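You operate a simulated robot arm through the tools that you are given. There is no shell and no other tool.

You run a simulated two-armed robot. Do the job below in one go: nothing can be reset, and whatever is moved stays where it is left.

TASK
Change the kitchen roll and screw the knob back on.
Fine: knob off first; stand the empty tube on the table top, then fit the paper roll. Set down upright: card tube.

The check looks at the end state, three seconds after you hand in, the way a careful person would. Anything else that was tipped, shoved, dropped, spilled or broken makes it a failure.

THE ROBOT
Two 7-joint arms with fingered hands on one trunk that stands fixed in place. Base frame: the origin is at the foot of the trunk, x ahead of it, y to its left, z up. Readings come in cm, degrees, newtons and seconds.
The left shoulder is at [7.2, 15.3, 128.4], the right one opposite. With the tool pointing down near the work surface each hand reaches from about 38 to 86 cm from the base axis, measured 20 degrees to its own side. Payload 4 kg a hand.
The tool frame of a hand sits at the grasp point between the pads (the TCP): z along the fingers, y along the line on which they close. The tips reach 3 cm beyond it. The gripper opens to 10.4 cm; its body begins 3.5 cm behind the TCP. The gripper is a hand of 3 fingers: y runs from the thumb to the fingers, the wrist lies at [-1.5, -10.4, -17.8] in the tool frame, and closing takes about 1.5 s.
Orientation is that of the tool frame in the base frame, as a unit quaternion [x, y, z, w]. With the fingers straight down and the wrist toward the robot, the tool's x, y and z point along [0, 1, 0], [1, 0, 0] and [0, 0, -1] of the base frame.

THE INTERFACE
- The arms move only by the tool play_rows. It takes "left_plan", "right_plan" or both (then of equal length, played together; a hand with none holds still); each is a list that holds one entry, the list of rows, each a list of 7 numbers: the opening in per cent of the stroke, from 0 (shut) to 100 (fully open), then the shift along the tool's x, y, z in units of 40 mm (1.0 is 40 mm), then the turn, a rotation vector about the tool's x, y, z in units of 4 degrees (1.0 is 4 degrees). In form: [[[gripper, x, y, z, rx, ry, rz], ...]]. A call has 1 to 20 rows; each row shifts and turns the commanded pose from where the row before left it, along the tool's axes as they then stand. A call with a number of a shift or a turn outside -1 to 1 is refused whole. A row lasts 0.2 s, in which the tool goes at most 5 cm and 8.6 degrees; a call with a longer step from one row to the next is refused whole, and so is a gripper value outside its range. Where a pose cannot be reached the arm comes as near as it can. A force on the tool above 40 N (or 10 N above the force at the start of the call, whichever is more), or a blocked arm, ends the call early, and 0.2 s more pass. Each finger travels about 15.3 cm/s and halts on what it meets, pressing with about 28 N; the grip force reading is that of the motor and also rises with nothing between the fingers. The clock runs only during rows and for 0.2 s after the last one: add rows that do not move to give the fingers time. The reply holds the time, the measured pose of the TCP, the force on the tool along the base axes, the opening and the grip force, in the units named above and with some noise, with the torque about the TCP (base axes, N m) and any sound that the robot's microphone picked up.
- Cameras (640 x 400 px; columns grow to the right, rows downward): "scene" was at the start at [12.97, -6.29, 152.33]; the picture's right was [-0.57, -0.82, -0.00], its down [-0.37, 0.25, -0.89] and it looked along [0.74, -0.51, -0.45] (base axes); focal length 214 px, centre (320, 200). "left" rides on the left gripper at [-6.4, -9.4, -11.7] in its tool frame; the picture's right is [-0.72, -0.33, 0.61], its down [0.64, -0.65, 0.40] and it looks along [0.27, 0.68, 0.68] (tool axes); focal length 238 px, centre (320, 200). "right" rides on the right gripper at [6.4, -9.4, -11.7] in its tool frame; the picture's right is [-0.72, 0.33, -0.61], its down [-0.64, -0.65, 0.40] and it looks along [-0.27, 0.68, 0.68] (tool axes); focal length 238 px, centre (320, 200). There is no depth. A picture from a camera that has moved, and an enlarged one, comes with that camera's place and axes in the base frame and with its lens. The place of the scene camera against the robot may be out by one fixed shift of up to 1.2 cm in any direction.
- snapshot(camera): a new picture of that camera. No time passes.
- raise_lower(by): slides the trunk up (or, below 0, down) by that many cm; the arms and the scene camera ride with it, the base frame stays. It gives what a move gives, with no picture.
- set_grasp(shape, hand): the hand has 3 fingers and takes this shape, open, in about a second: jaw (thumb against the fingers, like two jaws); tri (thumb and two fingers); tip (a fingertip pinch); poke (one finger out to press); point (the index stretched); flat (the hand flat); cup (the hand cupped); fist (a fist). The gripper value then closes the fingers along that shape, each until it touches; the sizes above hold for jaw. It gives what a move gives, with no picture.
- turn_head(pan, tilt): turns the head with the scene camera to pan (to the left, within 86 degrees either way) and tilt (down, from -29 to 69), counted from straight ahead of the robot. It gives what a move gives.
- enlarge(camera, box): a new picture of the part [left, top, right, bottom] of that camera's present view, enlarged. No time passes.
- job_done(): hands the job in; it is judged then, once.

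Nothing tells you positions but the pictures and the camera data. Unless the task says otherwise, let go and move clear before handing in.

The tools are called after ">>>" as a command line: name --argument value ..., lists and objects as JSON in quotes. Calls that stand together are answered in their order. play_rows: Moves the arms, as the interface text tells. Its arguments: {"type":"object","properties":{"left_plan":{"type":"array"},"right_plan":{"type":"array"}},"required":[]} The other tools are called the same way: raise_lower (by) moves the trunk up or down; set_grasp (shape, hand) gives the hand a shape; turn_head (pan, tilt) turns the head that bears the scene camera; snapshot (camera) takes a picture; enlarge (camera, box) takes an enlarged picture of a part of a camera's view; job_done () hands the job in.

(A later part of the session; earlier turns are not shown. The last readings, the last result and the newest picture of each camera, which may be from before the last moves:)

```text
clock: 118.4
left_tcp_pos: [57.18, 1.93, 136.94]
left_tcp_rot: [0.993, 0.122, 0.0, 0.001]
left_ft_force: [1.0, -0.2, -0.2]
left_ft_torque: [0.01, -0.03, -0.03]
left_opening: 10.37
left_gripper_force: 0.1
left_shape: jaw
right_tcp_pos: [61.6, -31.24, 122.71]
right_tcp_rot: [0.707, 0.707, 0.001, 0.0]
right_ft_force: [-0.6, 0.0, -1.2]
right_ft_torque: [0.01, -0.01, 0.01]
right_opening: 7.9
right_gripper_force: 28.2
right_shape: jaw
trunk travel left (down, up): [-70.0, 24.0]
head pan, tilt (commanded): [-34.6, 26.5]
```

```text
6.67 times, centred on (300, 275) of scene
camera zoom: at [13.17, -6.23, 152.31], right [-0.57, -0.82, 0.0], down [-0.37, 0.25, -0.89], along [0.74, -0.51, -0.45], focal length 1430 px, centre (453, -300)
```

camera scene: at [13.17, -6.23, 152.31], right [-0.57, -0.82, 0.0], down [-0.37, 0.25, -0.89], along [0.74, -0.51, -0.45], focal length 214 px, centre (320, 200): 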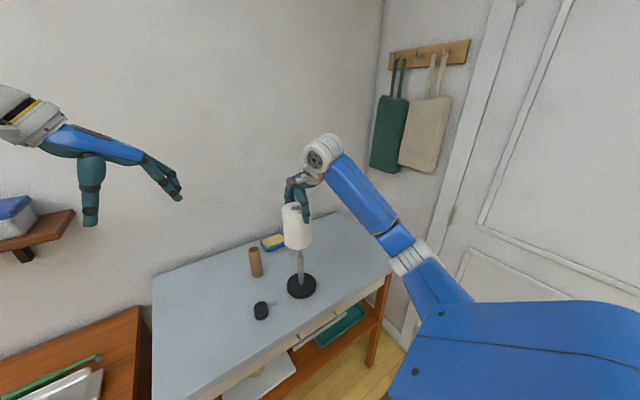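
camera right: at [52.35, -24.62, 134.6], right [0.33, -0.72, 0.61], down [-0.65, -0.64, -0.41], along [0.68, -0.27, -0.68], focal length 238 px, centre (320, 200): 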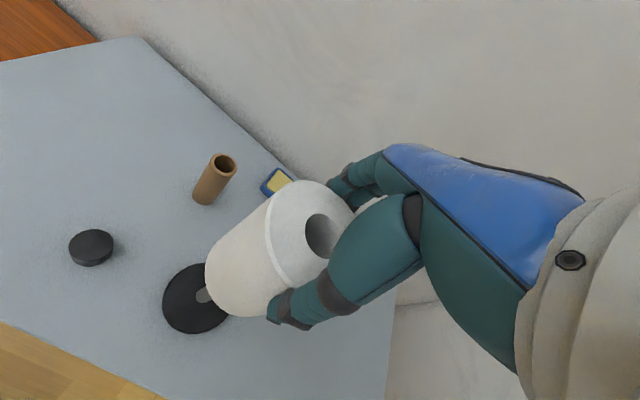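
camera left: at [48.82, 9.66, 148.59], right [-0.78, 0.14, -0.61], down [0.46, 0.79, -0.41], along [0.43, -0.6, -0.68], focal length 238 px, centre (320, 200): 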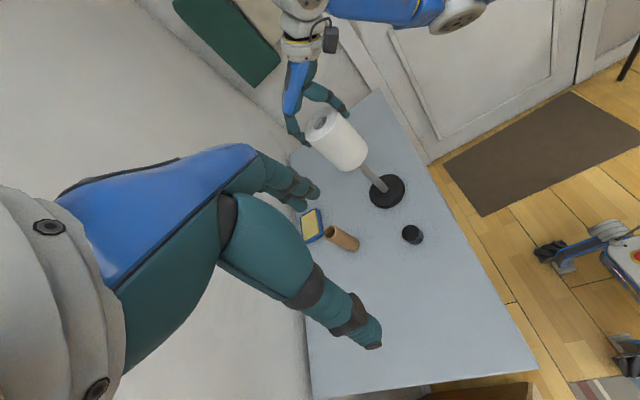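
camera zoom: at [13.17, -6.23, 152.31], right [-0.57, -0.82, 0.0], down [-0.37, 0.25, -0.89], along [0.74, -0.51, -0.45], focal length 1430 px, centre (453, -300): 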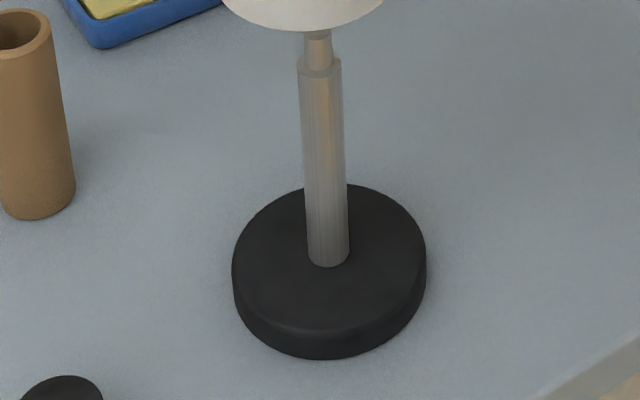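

>>> enlarge --camera "left" --box '[300, 100, 380, 180]'

>>> enlarge --camera "left" --box '[340, 140, 410, 210]'

>>> enlarge --camera "scene" --box '[275, 200, 325, 260]'

```text
5.00 times, centred on (340, 140) of left
camera zoom: at [48.82, 9.66, 148.59], right [-0.78, 0.14, -0.61], down [0.46, 0.79, -0.41], along [0.43, -0.6, -0.68], focal length 1192 px, centre (220, 500)
```

zoom: 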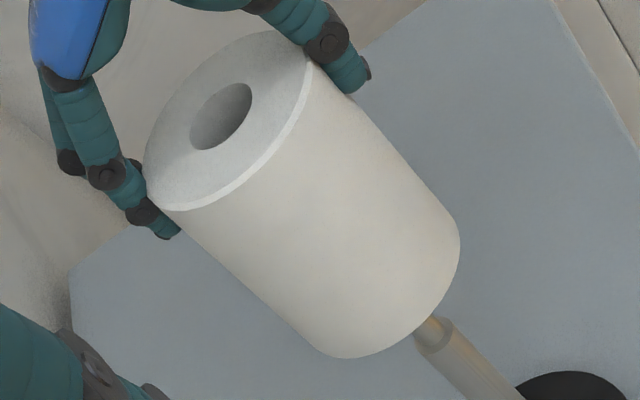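

```text
5.71 times, centred on (375, 175) of left
camera zoom: at [48.82, 9.66, 148.59], right [-0.78, 0.14, -0.61], down [0.46, 0.79, -0.41], along [0.43, -0.6, -0.68], focal length 1362 px, centre (6, 343)
```

zoom: 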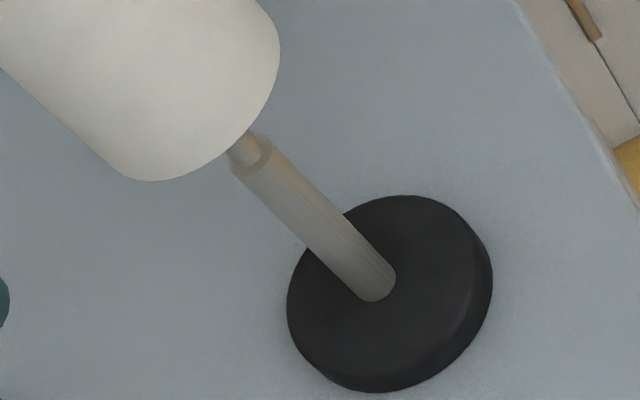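

```text
6.67 times, centred on (300, 230) of scene
camera zoom: at [13.17, -6.23, 152.31], right [-0.57, -0.82, 0.0], down [-0.37, 0.25, -0.89], along [0.74, -0.51, -0.45], focal length 1430 px, centre (453, 0)
```

zoom: 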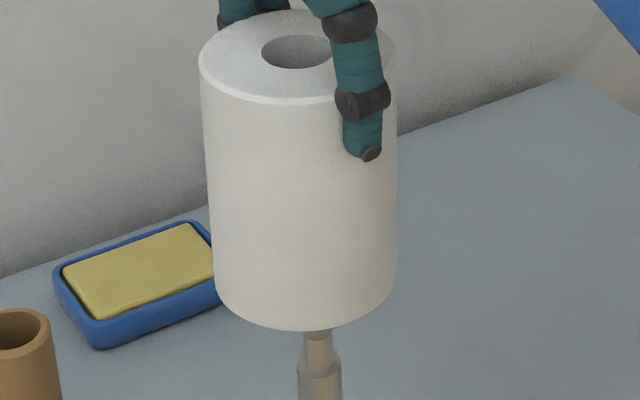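

Comparing the roll's and post's axes in both views, the roll is about 0.43 cm too far left (+y) and 0.14 cm short in x. I'll correct, lower until just above the stud, and re-check.

>>> play_rows --right_plan '[[[0, -0.054, 0.0175, 0, 0, 0, 0], [0, -0.054, 0.0175, 0, 0, 0, 0], [0, 0, 0, 0.2, 0, 0, 0], [0, 0, 0, 0.2, 0, 0, 0], [0, 0, 0, 0.15, 0, 0, 0], [0, 0, 0, 0, 0, 0, 0], [0, 0, 0, 0, 0, 0, 0]]]'

>>> enlarge --camera "left" --box '[310, 110, 390, 190]'

>>> enlarge --camera "left" --box '[340, 140, 410, 210]'

>>> enlarge --camera "scene" --box '[275, 205, 325, 265]'

>>> enlarge --camera "scene" --box '[275, 240, 325, 300]'

```text
clock: 120.0
left_tcp_pos: [57.25, 1.9, 136.93]
left_tcp_rot: [0.992, 0.123, 0.0, 0.0]
left_ft_force: [0.7, 0.2, -0.2]
left_ft_torque: [0.0, 0.01, 0.04]
left_opening: 10.36
left_gripper_force: 0.0
left_shape: jaw
right_tcp_pos: [61.82, -31.37, 120.64]
right_tcp_rot: [0.707, 0.707, 0.0, 0.0]
right_ft_force: [-0.2, 0.1, -0.7]
right_ft_torque: [-0.02, 0.01, 0.0]
right_opening: 7.9
right_gripper_force: 28.2
right_shape: jaw
trunk travel left (down, up): [-70.0, 24.0]
head pan, tilt (commanded): [-34.6, 26.5]
```

```text
5.00 times, centred on (350, 150) of left
camera zoom: at [48.82, 9.67, 148.58], right [-0.78, 0.14, -0.61], down [0.46, 0.79, -0.41], along [0.43, -0.6, -0.68], focal length 1192 px, centre (170, 450)
```

zoom: 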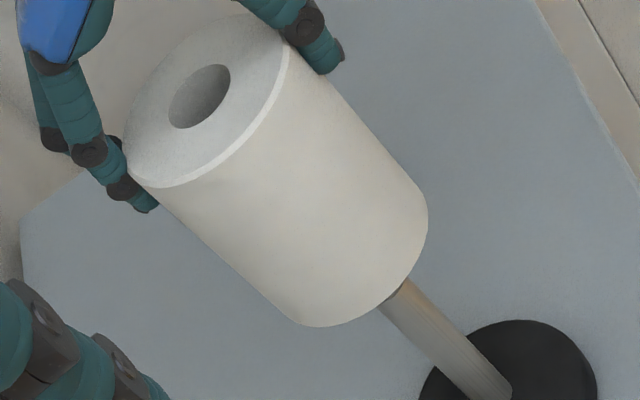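

```text
5.71 times, centred on (375, 175) of left
camera zoom: at [48.82, 9.67, 148.58], right [-0.78, 0.14, -0.61], down [0.46, 0.79, -0.41], along [0.43, -0.6, -0.68], focal length 1362 px, centre (6, 343)
```

zoom: 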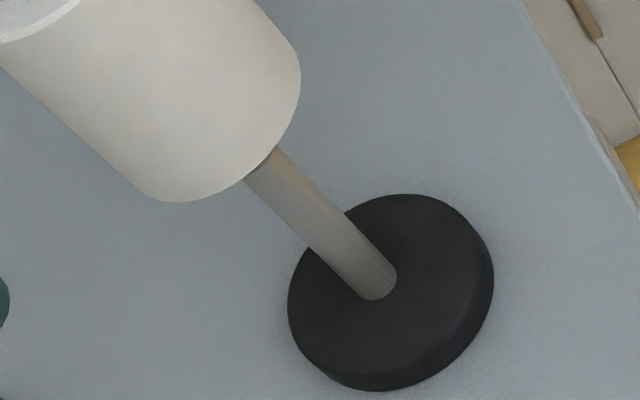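

```text
6.67 times, centred on (300, 235) of scene
camera zoom: at [13.17, -6.22, 152.31], right [-0.57, -0.82, 0.0], down [-0.37, 0.25, -0.89], along [0.74, -0.51, -0.45], focal length 1430 px, centre (453, -33)
```

zoom: 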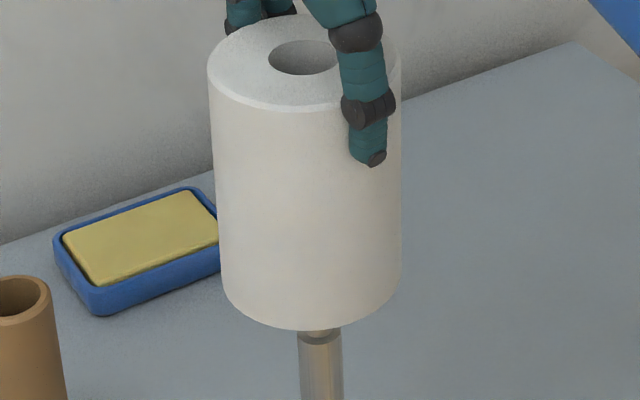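

```text
6.67 times, centred on (300, 270) of scene
camera zoom: at [13.17, -6.22, 152.31], right [-0.57, -0.82, 0.0], down [-0.37, 0.25, -0.89], along [0.74, -0.51, -0.45], focal length 1430 px, centre (453, -267)
```

zoom: 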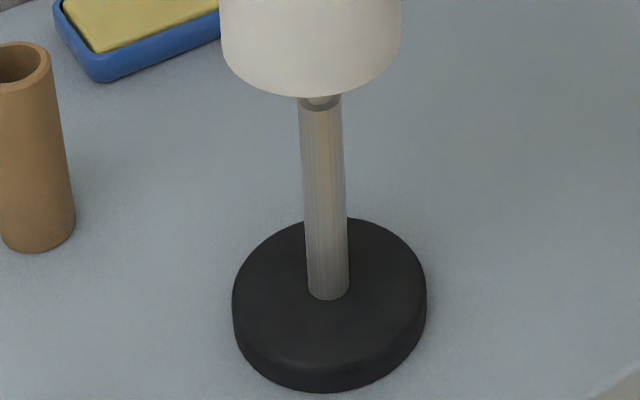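

The views agree more closely now; I'll zoom further for a precise check.

>>> enlarge --camera "scene" --box '[280, 225, 320, 250]'

>>> enlarge --camera "scene" --box '[280, 250, 320, 275]'

>>> enlarge --camera "left" --box '[335, 135, 375, 175]'

>>> enlarge --camera "left" --box '[355, 155, 395, 195]'

```text
16.00 times, centred on (300, 238) of scene
camera zoom: at [13.17, -6.22, 152.31], right [-0.57, -0.82, 0.0], down [-0.37, 0.25, -0.89], along [0.74, -0.51, -0.45], focal length 3432 px, centre (640, -400)
```

zoom: 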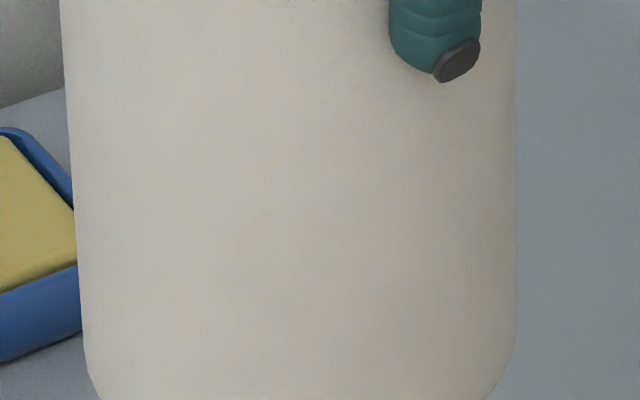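

```text
16.00 times, centred on (300, 262) of scene
camera zoom: at [13.17, -6.22, 152.31], right [-0.57, -0.82, 0.0], down [-0.37, 0.25, -0.89], along [0.74, -0.51, -0.45], focal length 3432 px, centre (640, -800)
```

zoom: 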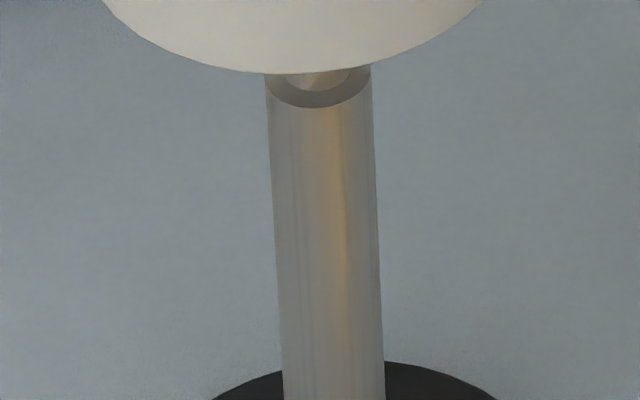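

```text
10.00 times, centred on (355, 155) of left
camera zoom: at [48.82, 9.67, 148.58], right [-0.78, 0.14, -0.61], down [0.46, 0.79, -0.41], along [0.43, -0.6, -0.68], focal length 2384 px, centre (-30, 650)
```

zoom: 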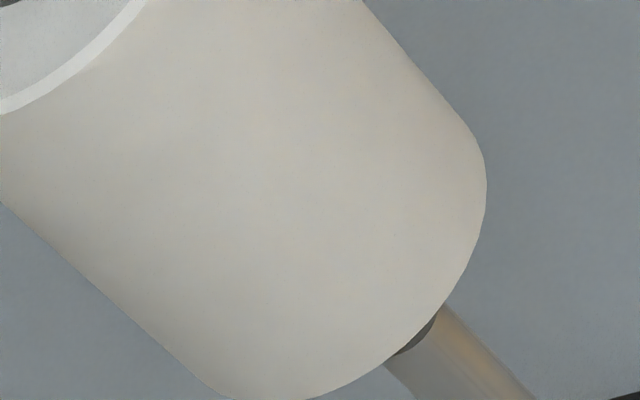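

```text
10.00 times, centred on (375, 175) of left
camera zoom: at [48.82, 9.67, 148.58], right [-0.78, 0.14, -0.61], down [0.46, 0.79, -0.41], along [0.43, -0.6, -0.68], focal length 2384 px, centre (-230, 450)
```

zoom: 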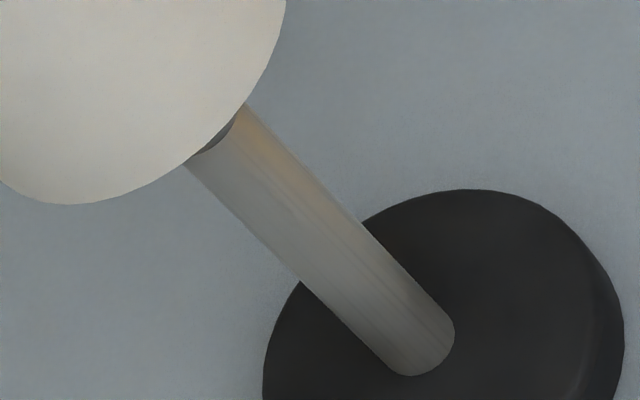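

The roll hangs about 1.6° tilted about the finger axis (bottom 0.28 cm toward +y, top centred). I'll correct with a small hand tilt and re-check.

>>> play_rows --right_plan '[[[0, 0, 0, 0, 0, -0.2, 0], [0, 0, 0, 0, 0, -0.2, 0], [0, 0, 0, 0, 0, 0, 0], [0, 0, 0, 0, 0, 0, 0]]]'

>>> enlarge --camera "scene" --box '[280, 225, 320, 250]'

>>> enlarge --camera "scene" --box '[280, 250, 320, 275]'

>>> enlarge --camera "left" --box '[335, 135, 375, 175]'

>>> enlarge --camera "left" --box '[355, 155, 395, 195]'

```text
clock: 121.0
left_tcp_pos: [57.17, 1.99, 136.95]
left_tcp_rot: [0.992, 0.123, 0.0, 0.0]
left_ft_force: [0.0, 0.3, -0.8]
left_ft_torque: [-0.02, 0.01, -0.01]
left_opening: 10.38
left_gripper_force: 0.1
left_shape: jaw
right_tcp_pos: [61.95, -31.47, 120.55]
right_tcp_rot: [0.707, 0.707, -0.009, 0.009]
right_ft_force: [0.3, 0.2, -1.7]
right_ft_torque: [0.0, -0.02, -0.01]
right_opening: 7.9
right_gripper_force: 28.2
right_shape: jaw
trunk travel left (down, up): [-70.0, 24.0]
head pan, tilt (commanded): [-34.6, 26.5]
```

```text
16.00 times, centred on (300, 238) of scene
camera zoom: at [13.17, -6.22, 152.31], right [-0.57, -0.82, 0.0], down [-0.37, 0.25, -0.89], along [0.74, -0.51, -0.45], focal length 3432 px, centre (640, -400)
```

zoom: 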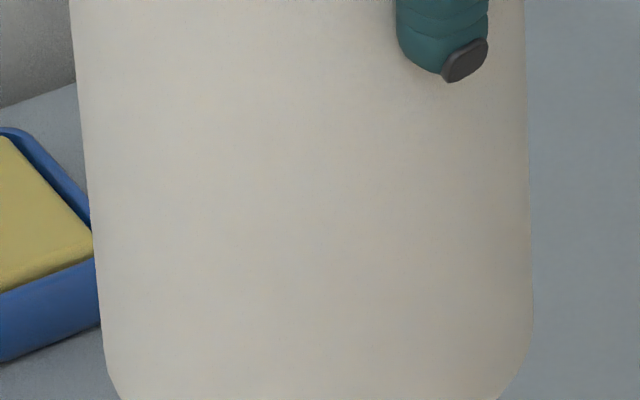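

```text
16.00 times, centred on (300, 262) of scene
camera zoom: at [13.17, -6.22, 152.31], right [-0.57, -0.82, 0.0], down [-0.37, 0.25, -0.89], along [0.74, -0.51, -0.45], focal length 3432 px, centre (640, -800)
```

zoom: 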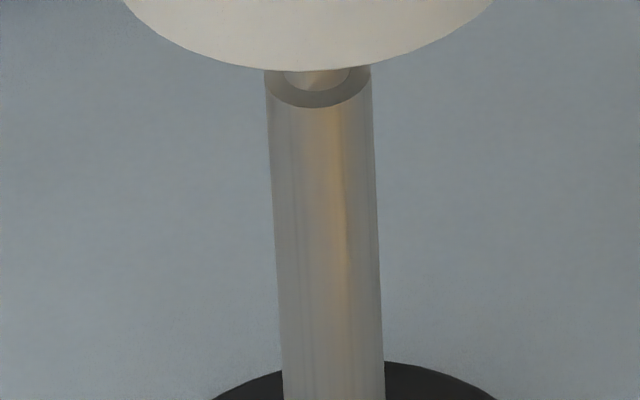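

```text
10.00 times, centred on (355, 155) of left
camera zoom: at [48.82, 9.66, 148.58], right [-0.78, 0.14, -0.61], down [0.46, 0.79, -0.4], along [0.43, -0.6, -0.68], focal length 2384 px, centre (-30, 650)
```

zoom: 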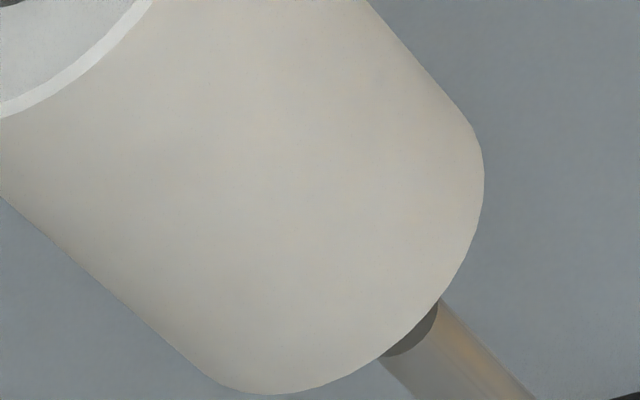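

```text
10.00 times, centred on (375, 175) of left
camera zoom: at [48.82, 9.66, 148.58], right [-0.78, 0.14, -0.61], down [0.46, 0.79, -0.4], along [0.43, -0.6, -0.68], focal length 2384 px, centre (-230, 450)
```

zoom: 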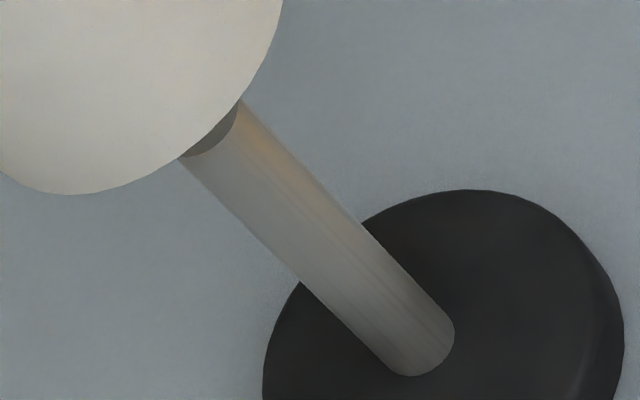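

Now within about 0.1 cm and nearly vertical. I'll trim the tilt slightly and lower in stages.

>>> play_rows --right_plan '[[[0, 0, 0, 0, 0, 0.12, 0], [0, 0, 0, 0.15, 0, 0, 0], [0, 0, 0, 0.15, 0, 0, 0], [0, 0, 0, 0.15, 0, 0, 0], [0, 0, 0, 0.15, 0, 0, 0], [0, 0, 0, 0.15, 0, 0, 0], [0, 0, 0, 0, 0, 0, 0]]]'

>>> enlarge --camera "scene" --box '[270, 220, 330, 280]'

>>> enlarge --camera "left" --box '[330, 130, 400, 200]'

```text
clock: 122.6
left_tcp_pos: [57.26, 2.0, 136.96]
left_tcp_rot: [0.992, 0.123, 0.001, 0.0]
left_ft_force: [-1.3, -0.1, 0.0]
left_ft_torque: [0.01, 0.0, 0.0]
left_opening: 10.36
left_gripper_force: 0.1
left_shape: jaw
right_tcp_pos: [61.88, -31.48, 117.57]
right_tcp_rot: [0.707, 0.707, -0.006, 0.006]
right_ft_force: [-0.7, -0.2, -1.5]
right_ft_torque: [0.01, 0.01, -0.01]
right_opening: 7.91
right_gripper_force: 28.3
right_shape: jaw
trunk travel left (down, up): [-70.0, 24.0]
head pan, tilt (commanded): [-34.6, 26.5]
```

```text
6.67 times, centred on (300, 250) of scene
camera zoom: at [13.17, -6.22, 152.31], right [-0.57, -0.82, 0.0], down [-0.37, 0.25, -0.89], along [0.74, -0.51, -0.45], focal length 1430 px, centre (453, -133)
```

zoom: 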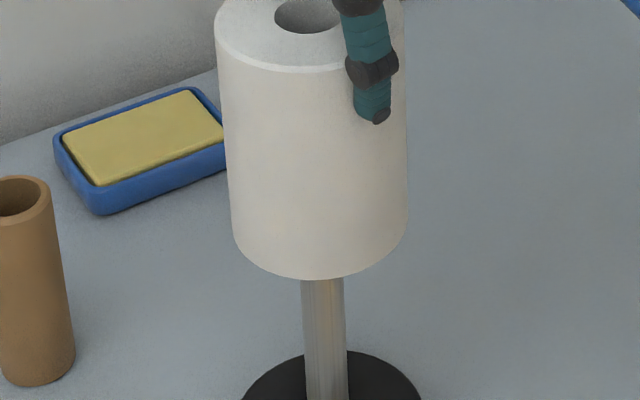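

```text
5.71 times, centred on (365, 165) of left
camera zoom: at [48.82, 9.66, 148.58], right [-0.78, 0.14, -0.61], down [0.46, 0.79, -0.41], along [0.43, -0.6, -0.68], focal length 1362 px, centre (63, 400)
```

zoom: 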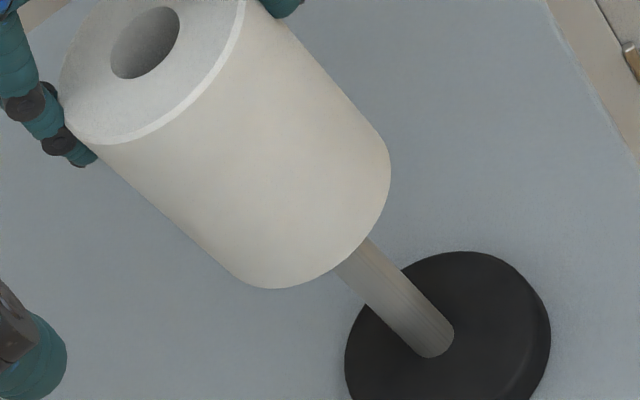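

No contact. The tilted tool drifts slightly in y as it descends, so I'll compensate and continue past the post shoulder.

>>> play_rows --right_plan '[[[0, 0.018, 0, 0.15, 0, 0, 0], [0, 0.003, 0, 0.15, 0, 0, 0], [0, 0.003, 0, 0.15, 0, 0, 0], [0, 0.003, 0, 0.15, 0, 0, 0], [0, 0, 0, 0, 0, 0, 0]]]'

>>> enlarge --camera "scene" --box '[270, 220, 330, 280]'

```text
clock: 123.8
left_tcp_pos: [57.17, 1.95, 136.95]
left_tcp_rot: [0.992, 0.124, 0.001, -0.001]
left_ft_force: [-0.1, -1.1, -0.8]
left_ft_torque: [-0.02, 0.02, -0.02]
left_opening: 10.33
left_gripper_force: 0.0
left_shape: jaw
right_tcp_pos: [61.77, -31.59, 115.19]
right_tcp_rot: [0.706, 0.708, -0.006, 0.006]
right_ft_force: [1.0, -0.6, -0.4]
right_ft_torque: [-0.01, 0.01, 0.03]
right_opening: 7.91
right_gripper_force: 28.2
right_shape: jaw
trunk travel left (down, up): [-70.0, 24.0]
head pan, tilt (commanded): [-34.6, 26.5]
```

```text
6.67 times, centred on (300, 250) of scene
camera zoom: at [13.17, -6.23, 152.31], right [-0.57, -0.82, 0.0], down [-0.37, 0.25, -0.89], along [0.74, -0.51, -0.45], focal length 1430 px, centre (453, -133)
```

zoom: 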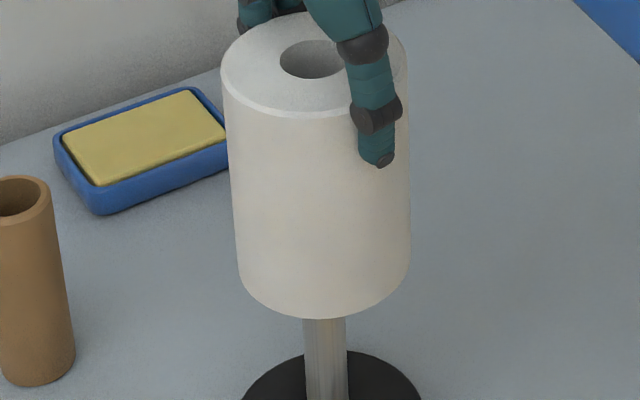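

The roll is over the post shoulder without contact. Continuing down.

>>> play_rows --right_plan '[[[0, 0.004, 0, 0.2, 0, 0, 0], [0, 0.004, 0, 0.2, 0, 0, 0], [0, 0.004, 0, 0.2, 0, 0, 0], [0, 0.004, 0, 0.2, 0, 0, 0], [0, 0.004, 0, 0.2, 0, 0, 0], [0, 0, 0, 0, 0, 0, 0]]]'

>>> play_rows --right_plan '[[[0, 0.004, 0, 0.2, 0, 0, 0], [0, 0.004, 0, 0.2, 0, 0, 0], [0, 0.004, 0, 0.2, 0, 0, 0], [0, 0.004, 0, 0.2, 0, 0, 0], [0, 0.004, 0, 0.2, 0, 0, 0], [0, 0, 0, 0, 0, 0, 0]]]'

>>> enlarge --camera "scene" --box '[260, 220, 340, 300]'

>>> snapshot --camera "right"

>>> enlarge --camera "left" --box '[320, 120, 420, 220]'

```text
clock: 125.2
left_tcp_pos: [57.18, 1.93, 136.93]
left_tcp_rot: [0.993, 0.122, 0.0, 0.0]
left_ft_force: [-0.3, 0.0, -0.1]
left_ft_torque: [-0.02, -0.03, -0.03]
left_opening: 10.34
left_gripper_force: 0.1
left_shape: jaw
right_tcp_pos: [61.92, -31.55, 111.26]
right_tcp_rot: [0.707, 0.707, -0.006, 0.005]
right_ft_force: [-0.6, -0.5, -1.8]
right_ft_torque: [0.02, -0.02, 0.04]
right_opening: 7.88
right_gripper_force: 27.7
right_shape: jaw
trunk travel left (down, up): [-70.0, 24.0]
head pan, tilt (commanded): [-34.6, 26.5]
```

```text
clock: 126.6
left_tcp_pos: [57.17, 1.95, 136.92]
left_tcp_rot: [0.992, 0.122, 0.001, 0.0]
left_ft_force: [0.1, 0.2, 1.0]
left_ft_torque: [-0.02, 0.0, 0.03]
left_opening: 10.36
left_gripper_force: 0.0
left_shape: jaw
right_tcp_pos: [61.78, -31.43, 107.3]
right_tcp_rot: [0.707, 0.708, -0.007, 0.006]
right_ft_force: [-0.6, -0.7, -0.8]
right_ft_torque: [0.04, 0.02, -0.02]
right_opening: 7.91
right_gripper_force: 28.1
right_shape: jaw
trunk travel left (down, up): [-70.0, 24.0]
head pan, tilt (commanded): [-34.6, 26.5]
```

```text
5.00 times, centred on (300, 260) of scene
camera zoom: at [13.16, -6.22, 152.32], right [-0.57, -0.82, 0.0], down [-0.37, 0.25, -0.89], along [0.74, -0.51, -0.45], focal length 1072 px, centre (420, -100)
```

zoom: 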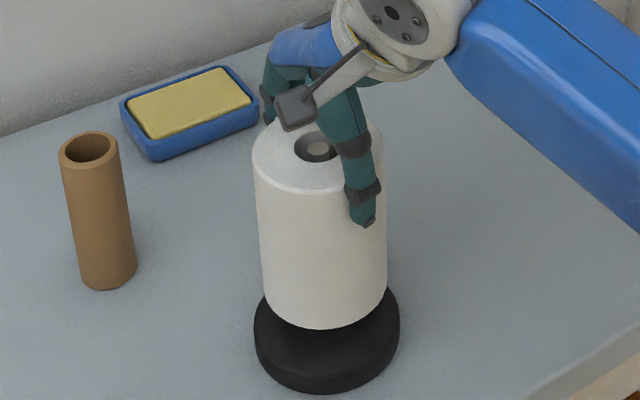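

```text
taken
camera right: at [52.55, -24.76, 118.92], right [0.33, -0.71, 0.63], down [-0.65, -0.65, -0.39], along [0.68, -0.28, -0.67], focal length 238 px, centre (320, 200)
```

right: 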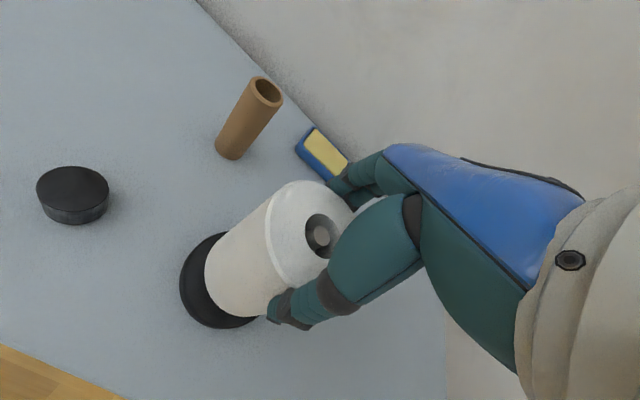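

```text
4.00 times, centred on (370, 170) of left
camera zoom: at [48.82, 9.66, 148.58], right [-0.78, 0.14, -0.61], down [0.46, 0.79, -0.41], along [0.43, -0.6, -0.68], focal length 953 px, centre (120, 320)
```

zoom: 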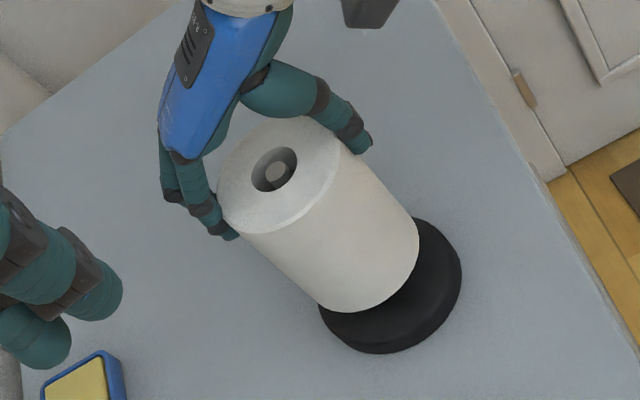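

Stud is centred in the hole. About 3 cm to go; I'll finish slowly.

>>> play_rows --right_plan '[[[0, 0.003, 0, 0.15, 0, 0, 0], [0, 0.003, 0, 0.15, 0, 0, 0], [0, 0.003, 0, 0.15, 0, 0, 0], [0, 0.002, 0, 0.1, 0, 0, 0], [0, 0, 0, 0.03, 0, 0, 0], [0, 0, 0, 0.03, 0, 0, 0], [0, 0, 0, 0, 0, 0, 0]]]'

>>> play_rows --right_plan '[[[0, 0, 0, 0.03, 0, 0, 0], [0, 0, 0, 0.03, 0, 0, 0], [0, 0, 0, 0, 0, 0, 0]]]'

>>> enlarge --camera "scene" --box '[260, 220, 340, 300]'

```text
clock: 128.2
left_tcp_pos: [57.16, 1.97, 136.96]
left_tcp_rot: [0.992, 0.123, 0.0, -0.001]
left_ft_force: [-0.2, 0.7, 0.0]
left_ft_torque: [0.02, 0.03, -0.01]
left_opening: 10.35
left_gripper_force: 0.1
left_shape: jaw
right_tcp_pos: [61.84, -31.4, 104.81]
right_tcp_rot: [0.707, 0.707, -0.006, 0.006]
right_ft_force: [-0.4, -0.2, -0.9]
right_ft_torque: [-0.04, 0.01, -0.02]
right_opening: 7.88
right_gripper_force: 28.2
right_shape: jaw
trunk travel left (down, up): [-70.0, 24.0]
head pan, tilt (commanded): [-34.6, 26.5]
```

```text
clock: 129.0
left_tcp_pos: [57.11, 1.96, 136.92]
left_tcp_rot: [0.993, 0.122, 0.0, 0.0]
left_ft_force: [0.7, 0.1, 0.4]
left_ft_torque: [-0.01, 0.0, 0.0]
left_opening: 10.36
left_gripper_force: 0.1
left_shape: jaw
right_tcp_pos: [61.84, -31.53, 104.5]
right_tcp_rot: [0.707, 0.707, -0.007, 0.005]
right_ft_force: [0.9, -0.3, -1.8]
right_ft_torque: [-0.02, 0.04, -0.02]
right_opening: 7.93
right_gripper_force: 27.9
right_shape: jaw
trunk travel left (down, up): [-70.0, 24.0]
head pan, tilt (commanded): [-34.6, 26.5]
```

```text
5.00 times, centred on (300, 260) of scene
camera zoom: at [13.15, -6.22, 152.32], right [-0.57, -0.82, 0.0], down [-0.37, 0.25, -0.89], along [0.74, -0.51, -0.45], focal length 1072 px, centre (420, -100)
```

zoom: 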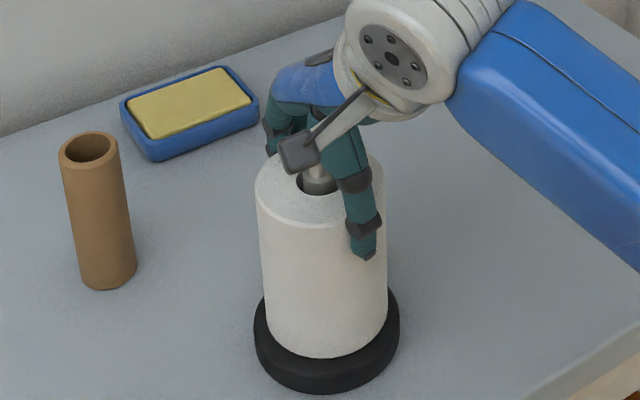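

>>> play_rows --right_plan '[[[0, 0, 0, 0.025, 0, 0, 0], [0, 0, 0, 0.025, 0, 0, 0], [0, 0, 0, 0, 0, 0, 0]]]'

>>> play_rows --right_plan '[[[0, 0, 0, 0.02, 0, 0, 0], [0, 0, 0, 0.02, 0, 0, 0], [0, 0, 0, 0, 0, 0, 0]]]'

```text
clock: 129.8
left_tcp_pos: [57.26, 1.84, 136.91]
left_tcp_rot: [0.992, 0.122, 0.0, 0.0]
left_ft_force: [0.2, -0.6, 0.3]
left_ft_torque: [-0.03, 0.02, -0.01]
left_opening: 10.4
left_gripper_force: 0.0
left_shape: jaw
right_tcp_pos: [61.92, -31.44, 104.29]
right_tcp_rot: [0.708, 0.706, -0.006, 0.006]
right_ft_force: [0.6, 0.0, -0.6]
right_ft_torque: [0.02, 0.02, -0.02]
right_opening: 7.91
right_gripper_force: 28.1
right_shape: jaw
trunk travel left (down, up): [-70.0, 24.0]
head pan, tilt (commanded): [-34.6, 26.5]
```

```text
clock: 130.6
left_tcp_pos: [57.16, 1.92, 137.1]
left_tcp_rot: [0.992, 0.124, -0.001, 0.001]
left_ft_force: [0.1, 0.0, 0.8]
left_ft_torque: [-0.02, 0.0, 0.0]
left_opening: 10.35
left_gripper_force: 0.1
left_shape: jaw
right_tcp_pos: [61.73, -31.54, 104.31]
right_tcp_rot: [0.707, 0.707, -0.007, 0.007]
right_ft_force: [0.9, -1.6, 5.5]
right_ft_torque: [-0.01, 0.07, 0.01]
right_opening: 7.87
right_gripper_force: 27.7
right_shape: jaw
trunk travel left (down, up): [-70.0, 24.0]
head pan, tilt (commanded): [-34.6, 26.5]
```

The roll has seated (5.5 N upward). I'll unload, open, and rise clear.

>>> play_rows --right_plan '[[[0, 0, 0, -0.02, 0, 0, 0], [0, 0, 0, 0, 0, 0, 0], [50, 0, 0, 0, 0, 0, 0], [80, 0, 0, 0, 0, 0, 0], [86, 0, 0, 0, 0, 0, 0], [92, 0, 0, 0, 0, 0, 0], [100, 0, 0, 0, 0, 0, 0], [100, 0, 0, 0, 0, 0, 0], [100, 0, 0, 0, 0, 0, 0]]]'

>>> snapshot --camera "right"

>>> enlarge --camera "scene" --box '[260, 220, 340, 300]'

>>> enlarge --camera "left" --box '[320, 120, 420, 220]'

```text
clock: 132.6
left_tcp_pos: [57.18, 1.96, 137.02]
left_tcp_rot: [0.992, 0.123, 0.0, 0.0]
left_ft_force: [0.0, 1.0, 0.6]
left_ft_torque: [0.0, 0.0, -0.01]
left_opening: 10.36
left_gripper_force: 0.1
left_shape: jaw
right_tcp_pos: [61.91, -31.47, 104.31]
right_tcp_rot: [0.706, 0.708, -0.008, 0.006]
right_ft_force: [0.0, 0.8, -0.1]
right_ft_torque: [0.01, 0.02, 0.0]
right_opening: 10.4
right_gripper_force: 0.0
right_shape: jaw
trunk travel left (down, up): [-70.0, 24.0]
head pan, tilt (commanded): [-34.6, 26.5]
```

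```text
taken
camera right: at [52.6, -24.71, 115.93], right [0.33, -0.71, 0.63], down [-0.65, -0.65, -0.39], along [0.68, -0.28, -0.67], focal length 238 px, centre (320, 200)
```

right: 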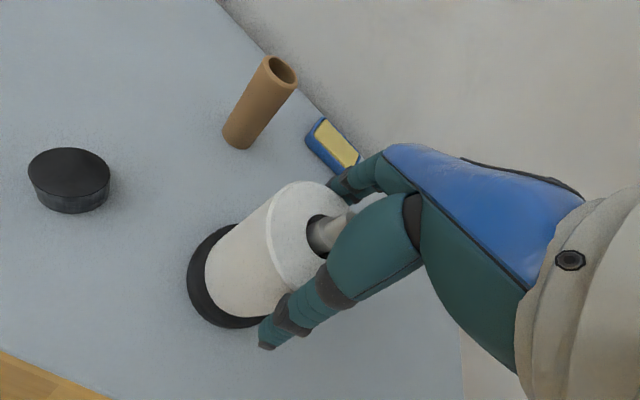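

```text
5.00 times, centred on (300, 260) of scene
camera zoom: at [13.13, -6.18, 152.32], right [-0.57, -0.82, 0.0], down [-0.37, 0.25, -0.89], along [0.74, -0.51, -0.45], focal length 1072 px, centre (420, -100)
```

zoom: 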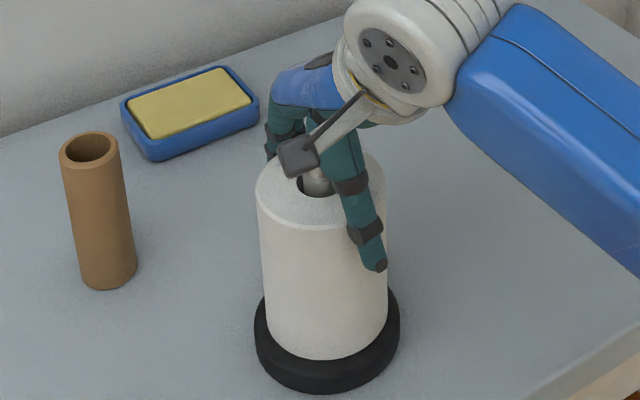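

```text
4.00 times, centred on (370, 170) of left
camera zoom: at [48.8, 9.7, 148.59], right [-0.78, 0.14, -0.61], down [0.46, 0.79, -0.41], along [0.43, -0.6, -0.68], focal length 953 px, centre (120, 320)
```

zoom: 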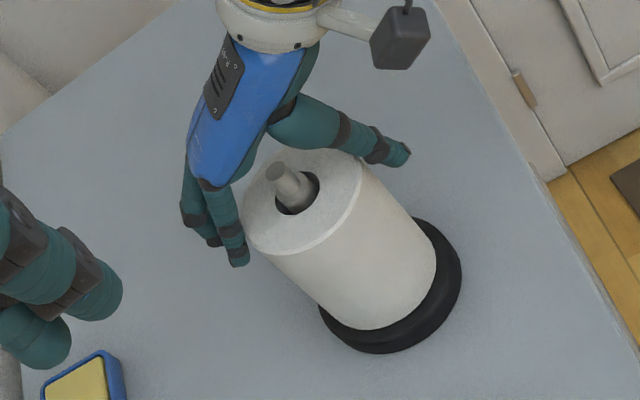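

The roll is seated on the base with the stud protruding. I'll rise, level the hand, and go to the knob, moving the left arm back a bit for space.

>>> play_rows --right_plan '[[[100, 0, 0, -0.2, 0, 0, 0], [100, 0, 0, -0.5, 0, 0, 0], [100, 0, 0, -0.6, 0, 0, 0], [100, 0, 0, -0.6, 0, 0, 0], [100, 0, 0, 0, 0, 0.28, 0], [100, 0.68, -0.078, 0, 0, 0, 0], [100, 0.68, -0.078, 0, 0, 0, 0], [100, 0.68, -0.078, 0, 0, 0, 0], [100, 0.68, -0.078, 0, 0, 0, 0], [100, 0.68, -0.078, 0, 0, 0, 0], [100, 0.68, -0.078, 0, 0, 0, 0], [100, 0, 0, 0, 0, 0, 0]]]' --left_plan '[[[100, 0.06, -0.2425, 0, 0, 0, 0], [100, 0.06, -0.2425, 0, 0, 0, 0], [100, 0.06, -0.2425, 0, 0, 0, 0], [100, 0.06, -0.2425, 0, 0, 0, 0], [100, 0.06, -0.2425, 0, 0, 0, 0], [100, 0.06, -0.2425, 0, 0, 0, 0], [100, 0.06, -0.2425, 0, 0, 0, 0], [100, 0.06, -0.2425, 0, 0, 0, 0], [100, 0, 0, 0, 0, 0, 0], [100, 0, 0, 0, 0, 0, 0], [100, 0, 0, 0, 0, 0, 0], [100, 0, 0, 0, 0, 0, 0]]]'

>>> snapshot --camera "right"

>>> snapshot --camera "scene"

>>> snapshot --camera "left"

```text
clock: 135.2
left_tcp_pos: [57.19, 10.19, 137.05]
left_tcp_rot: [0.992, 0.123, -0.001, 0.0]
left_ft_force: [0.1, 0.8, -0.5]
left_ft_torque: [0.03, 0.03, 0.0]
left_opening: 10.35
left_gripper_force: 0.1
left_shape: jaw
right_tcp_pos: [59.98, -14.75, 112.16]
right_tcp_rot: [0.707, 0.707, 0.0, -0.001]
right_ft_force: [0.1, -0.7, 0.2]
right_ft_torque: [-0.01, -0.03, 0.01]
right_opening: 10.36
right_gripper_force: 0.0
right_shape: jaw
trunk travel left (down, up): [-70.0, 24.0]
head pan, tilt (commanded): [-34.6, 26.5]
```

```text
taken
camera right: at [50.62, -8.19, 123.9], right [0.33, -0.72, 0.61], down [-0.65, -0.64, -0.4], along [0.68, -0.27, -0.68], focal length 238 px, centre (320, 200)
```

right: 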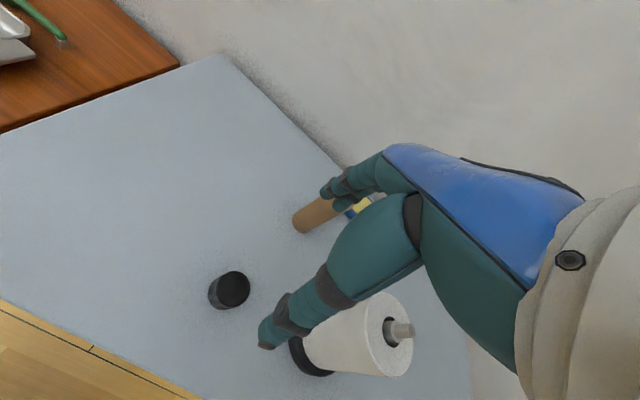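

```text
taken
camera scene: at [13.14, -5.98, 152.33], right [-0.57, -0.82, 0.0], down [-0.37, 0.25, -0.89], along [0.74, -0.51, -0.45], focal length 214 px, centre (320, 200)
```

scene: 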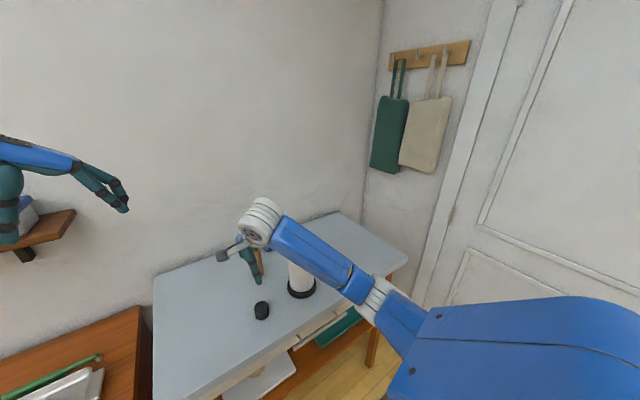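

```text
taken
camera left: at [48.79, 17.82, 148.64], right [-0.78, 0.14, -0.61], down [0.46, 0.79, -0.41], along [0.43, -0.6, -0.68], focal length 238 px, centre (320, 200)
```

left: 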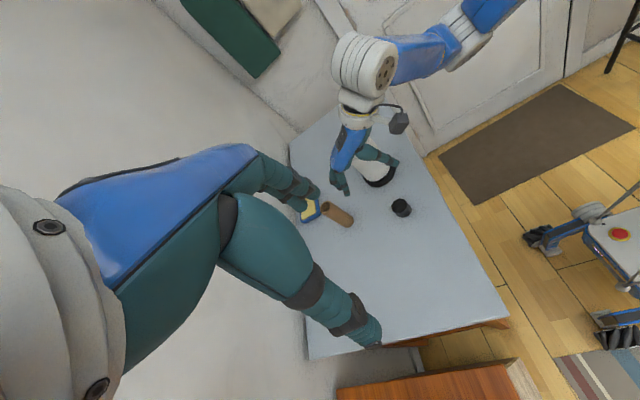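

>>> enlarge --camera "right" --box '[190, 255, 270, 325]'

>>> enlarge --camera "scene" --box '[210, 230, 310, 330]'

```text
5.71 times, centred on (230, 290) of right
camera zoom: at [50.62, -8.19, 123.9], right [0.33, -0.72, 0.61], down [-0.65, -0.64, -0.4], along [0.68, -0.27, -0.68], focal length 1362 px, centre (834, -314)
```

zoom: 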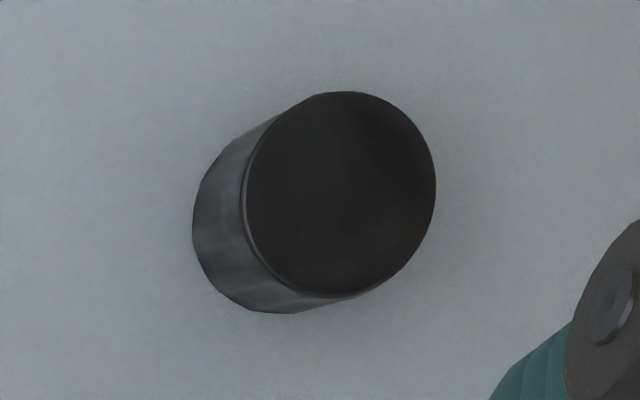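

```text
4.00 times, centred on (260, 280) of scene
camera zoom: at [13.14, -5.98, 152.33], right [-0.57, -0.82, 0.0], down [-0.37, 0.25, -0.89], along [0.74, -0.51, -0.45], focal length 858 px, centre (560, -120)
```

zoom: 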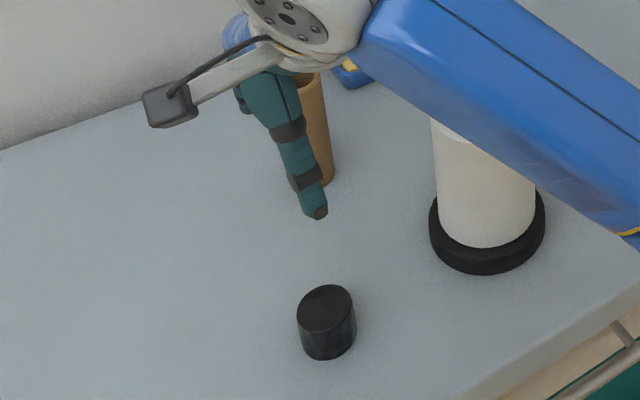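

>>> play_rows --right_plan '[[[100, -0.1, -0.02, 0.6, 0, 0, 0], [100, 0, 0, 0.7, 0, 0, 0], [100, 0, 0, 0.7, 0, 0, 0], [100, 0, 0, 0.7, 0, 0, 0], [100, 0, 0, 0.58, 0, 0, 0], [100, 0, 0, 0, 0, 0, 0], [100, 0, 0, 0, 0, 0, 0]]]'

>>> enlarge --camera "right" --box '[190, 160, 370, 350]'

>>> enlarge --camera "scene" --box '[230, 250, 300, 330]'

>>> enlarge --camera "left" --box '[310, 100, 440, 230]'

```text
clock: 136.8
left_tcp_pos: [57.2, 10.01, 137.11]
left_tcp_rot: [0.992, 0.123, 0.0, 0.001]
left_ft_force: [0.5, 0.3, -0.2]
left_ft_torque: [0.01, 0.02, 0.01]
left_opening: 10.34
left_gripper_force: 0.0
left_shape: jaw
right_tcp_pos: [59.7, -15.42, 98.93]
right_tcp_rot: [0.707, 0.707, -0.001, 0.001]
right_ft_force: [-0.4, 0.4, -0.7]
right_ft_torque: [0.01, 0.02, -0.02]
right_opening: 10.38
right_gripper_force: 0.1
right_shape: jaw
trunk travel left (down, up): [-70.0, 24.0]
head pan, tilt (commanded): [-34.6, 26.5]
```

```text
2.11 times, centred on (280, 255) of right
camera zoom: at [50.41, -9.01, 110.7], right [0.33, -0.72, 0.61], down [-0.65, -0.64, -0.4], along [0.68, -0.27, -0.68], focal length 502 px, centre (404, 84)
```

zoom: 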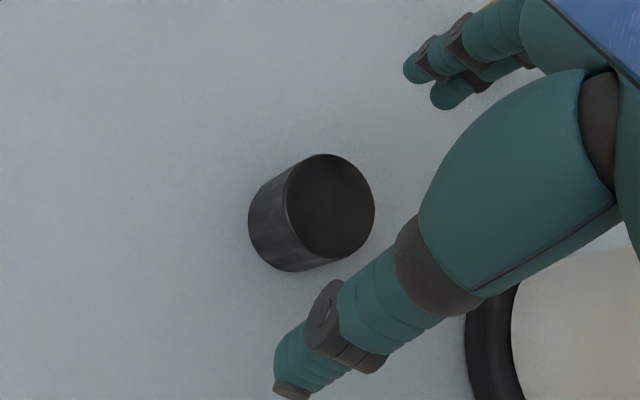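

```text
5.00 times, centred on (265, 290) of scene
camera zoom: at [13.13, -6.06, 152.32], right [-0.57, -0.82, 0.0], down [-0.37, 0.25, -0.89], along [0.74, -0.51, -0.45], focal length 1072 px, centre (595, -250)
```

zoom: 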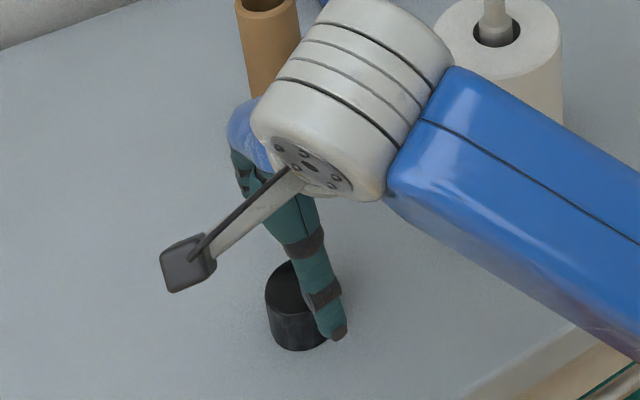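

```text
3.08 times, centred on (375, 165) of left
camera zoom: at [48.81, 17.74, 148.64], right [-0.78, 0.14, -0.61], down [0.46, 0.79, -0.41], along [0.43, -0.6, -0.68], focal length 733 px, centre (151, 308)
```

zoom: 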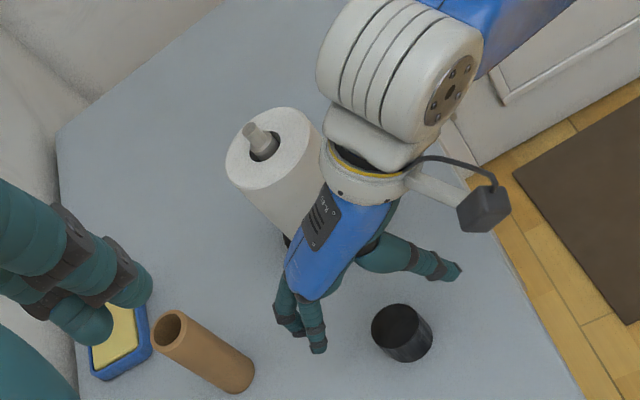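

The knob is centred under the hand. I'll lower to z≈93.6, keeping the fingertips clear of the table, and grip.

>>> play_rows --right_plan '[[[100, 0.01, 0, 0.4, 0, 0, 0], [100, 0, 0, 0.4, 0, 0, 0], [100, 0, 0, 0.4, 0, 0, 0], [100, 0, 0, 0.13, 0, 0, 0], [100, 0, 0, 0, 0, 0, 0], [75, 0, 0, 0, 0, 0, 0], [60, 0, 0, 0, 0, 0, 0], [50, 0, 0, 0, 0, 0, 0], [42, 0, 0, 0, 0, 0, 0], [34, 0, 0, 0, 0, 0, 0], [20, 0, 0, 0, 0, 0, 0], [0, 0, 0, 0, 0, 0, 0], [0, 0, 0, 0, 0, 0, 0], [0, 0, 0, 0, 0, 0, 0]]]'

>>> enlarge --camera "right" --box '[240, 160, 400, 320]'

>>> enlarge --camera "left" --box '[340, 130, 440, 230]'

```text
clock: 139.8
left_tcp_pos: [57.14, 10.05, 136.95]
left_tcp_rot: [0.992, 0.123, -0.001, 0.001]
left_ft_force: [0.3, 0.0, 0.5]
left_ft_torque: [-0.01, 0.01, -0.03]
left_opening: 10.35
left_gripper_force: 0.1
left_shape: jaw
right_tcp_pos: [59.8, -15.41, 93.39]
right_tcp_rot: [0.707, 0.707, 0.0, 0.0]
right_ft_force: [0.5, 0.6, 0.1]
right_ft_torque: [0.02, 0.02, 0.01]
right_opening: 3.35
right_gripper_force: 27.6
right_shape: jaw
trunk travel left (down, up): [-70.0, 24.0]
head pan, tilt (commanded): [-34.6, 26.5]
```

```text
2.50 times, centred on (320, 240) of right
camera zoom: at [50.51, -8.89, 105.2], right [0.33, -0.72, 0.61], down [-0.65, -0.64, -0.4], along [0.68, -0.27, -0.68], focal length 596 px, centre (320, 100)
```

zoom: 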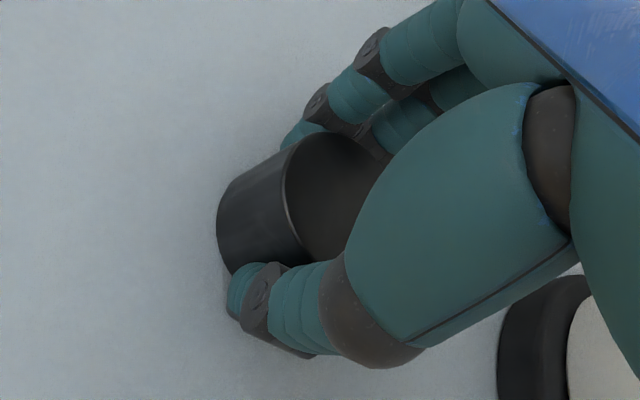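

```text
4.00 times, centred on (390, 180) of left
camera zoom: at [48.81, 17.74, 148.64], right [-0.78, 0.14, -0.61], down [0.46, 0.79, -0.41], along [0.43, -0.6, -0.68], focal length 953 px, centre (40, 280)
```

zoom: 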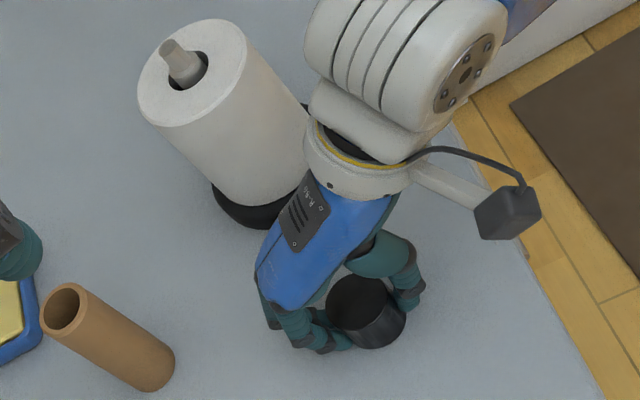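

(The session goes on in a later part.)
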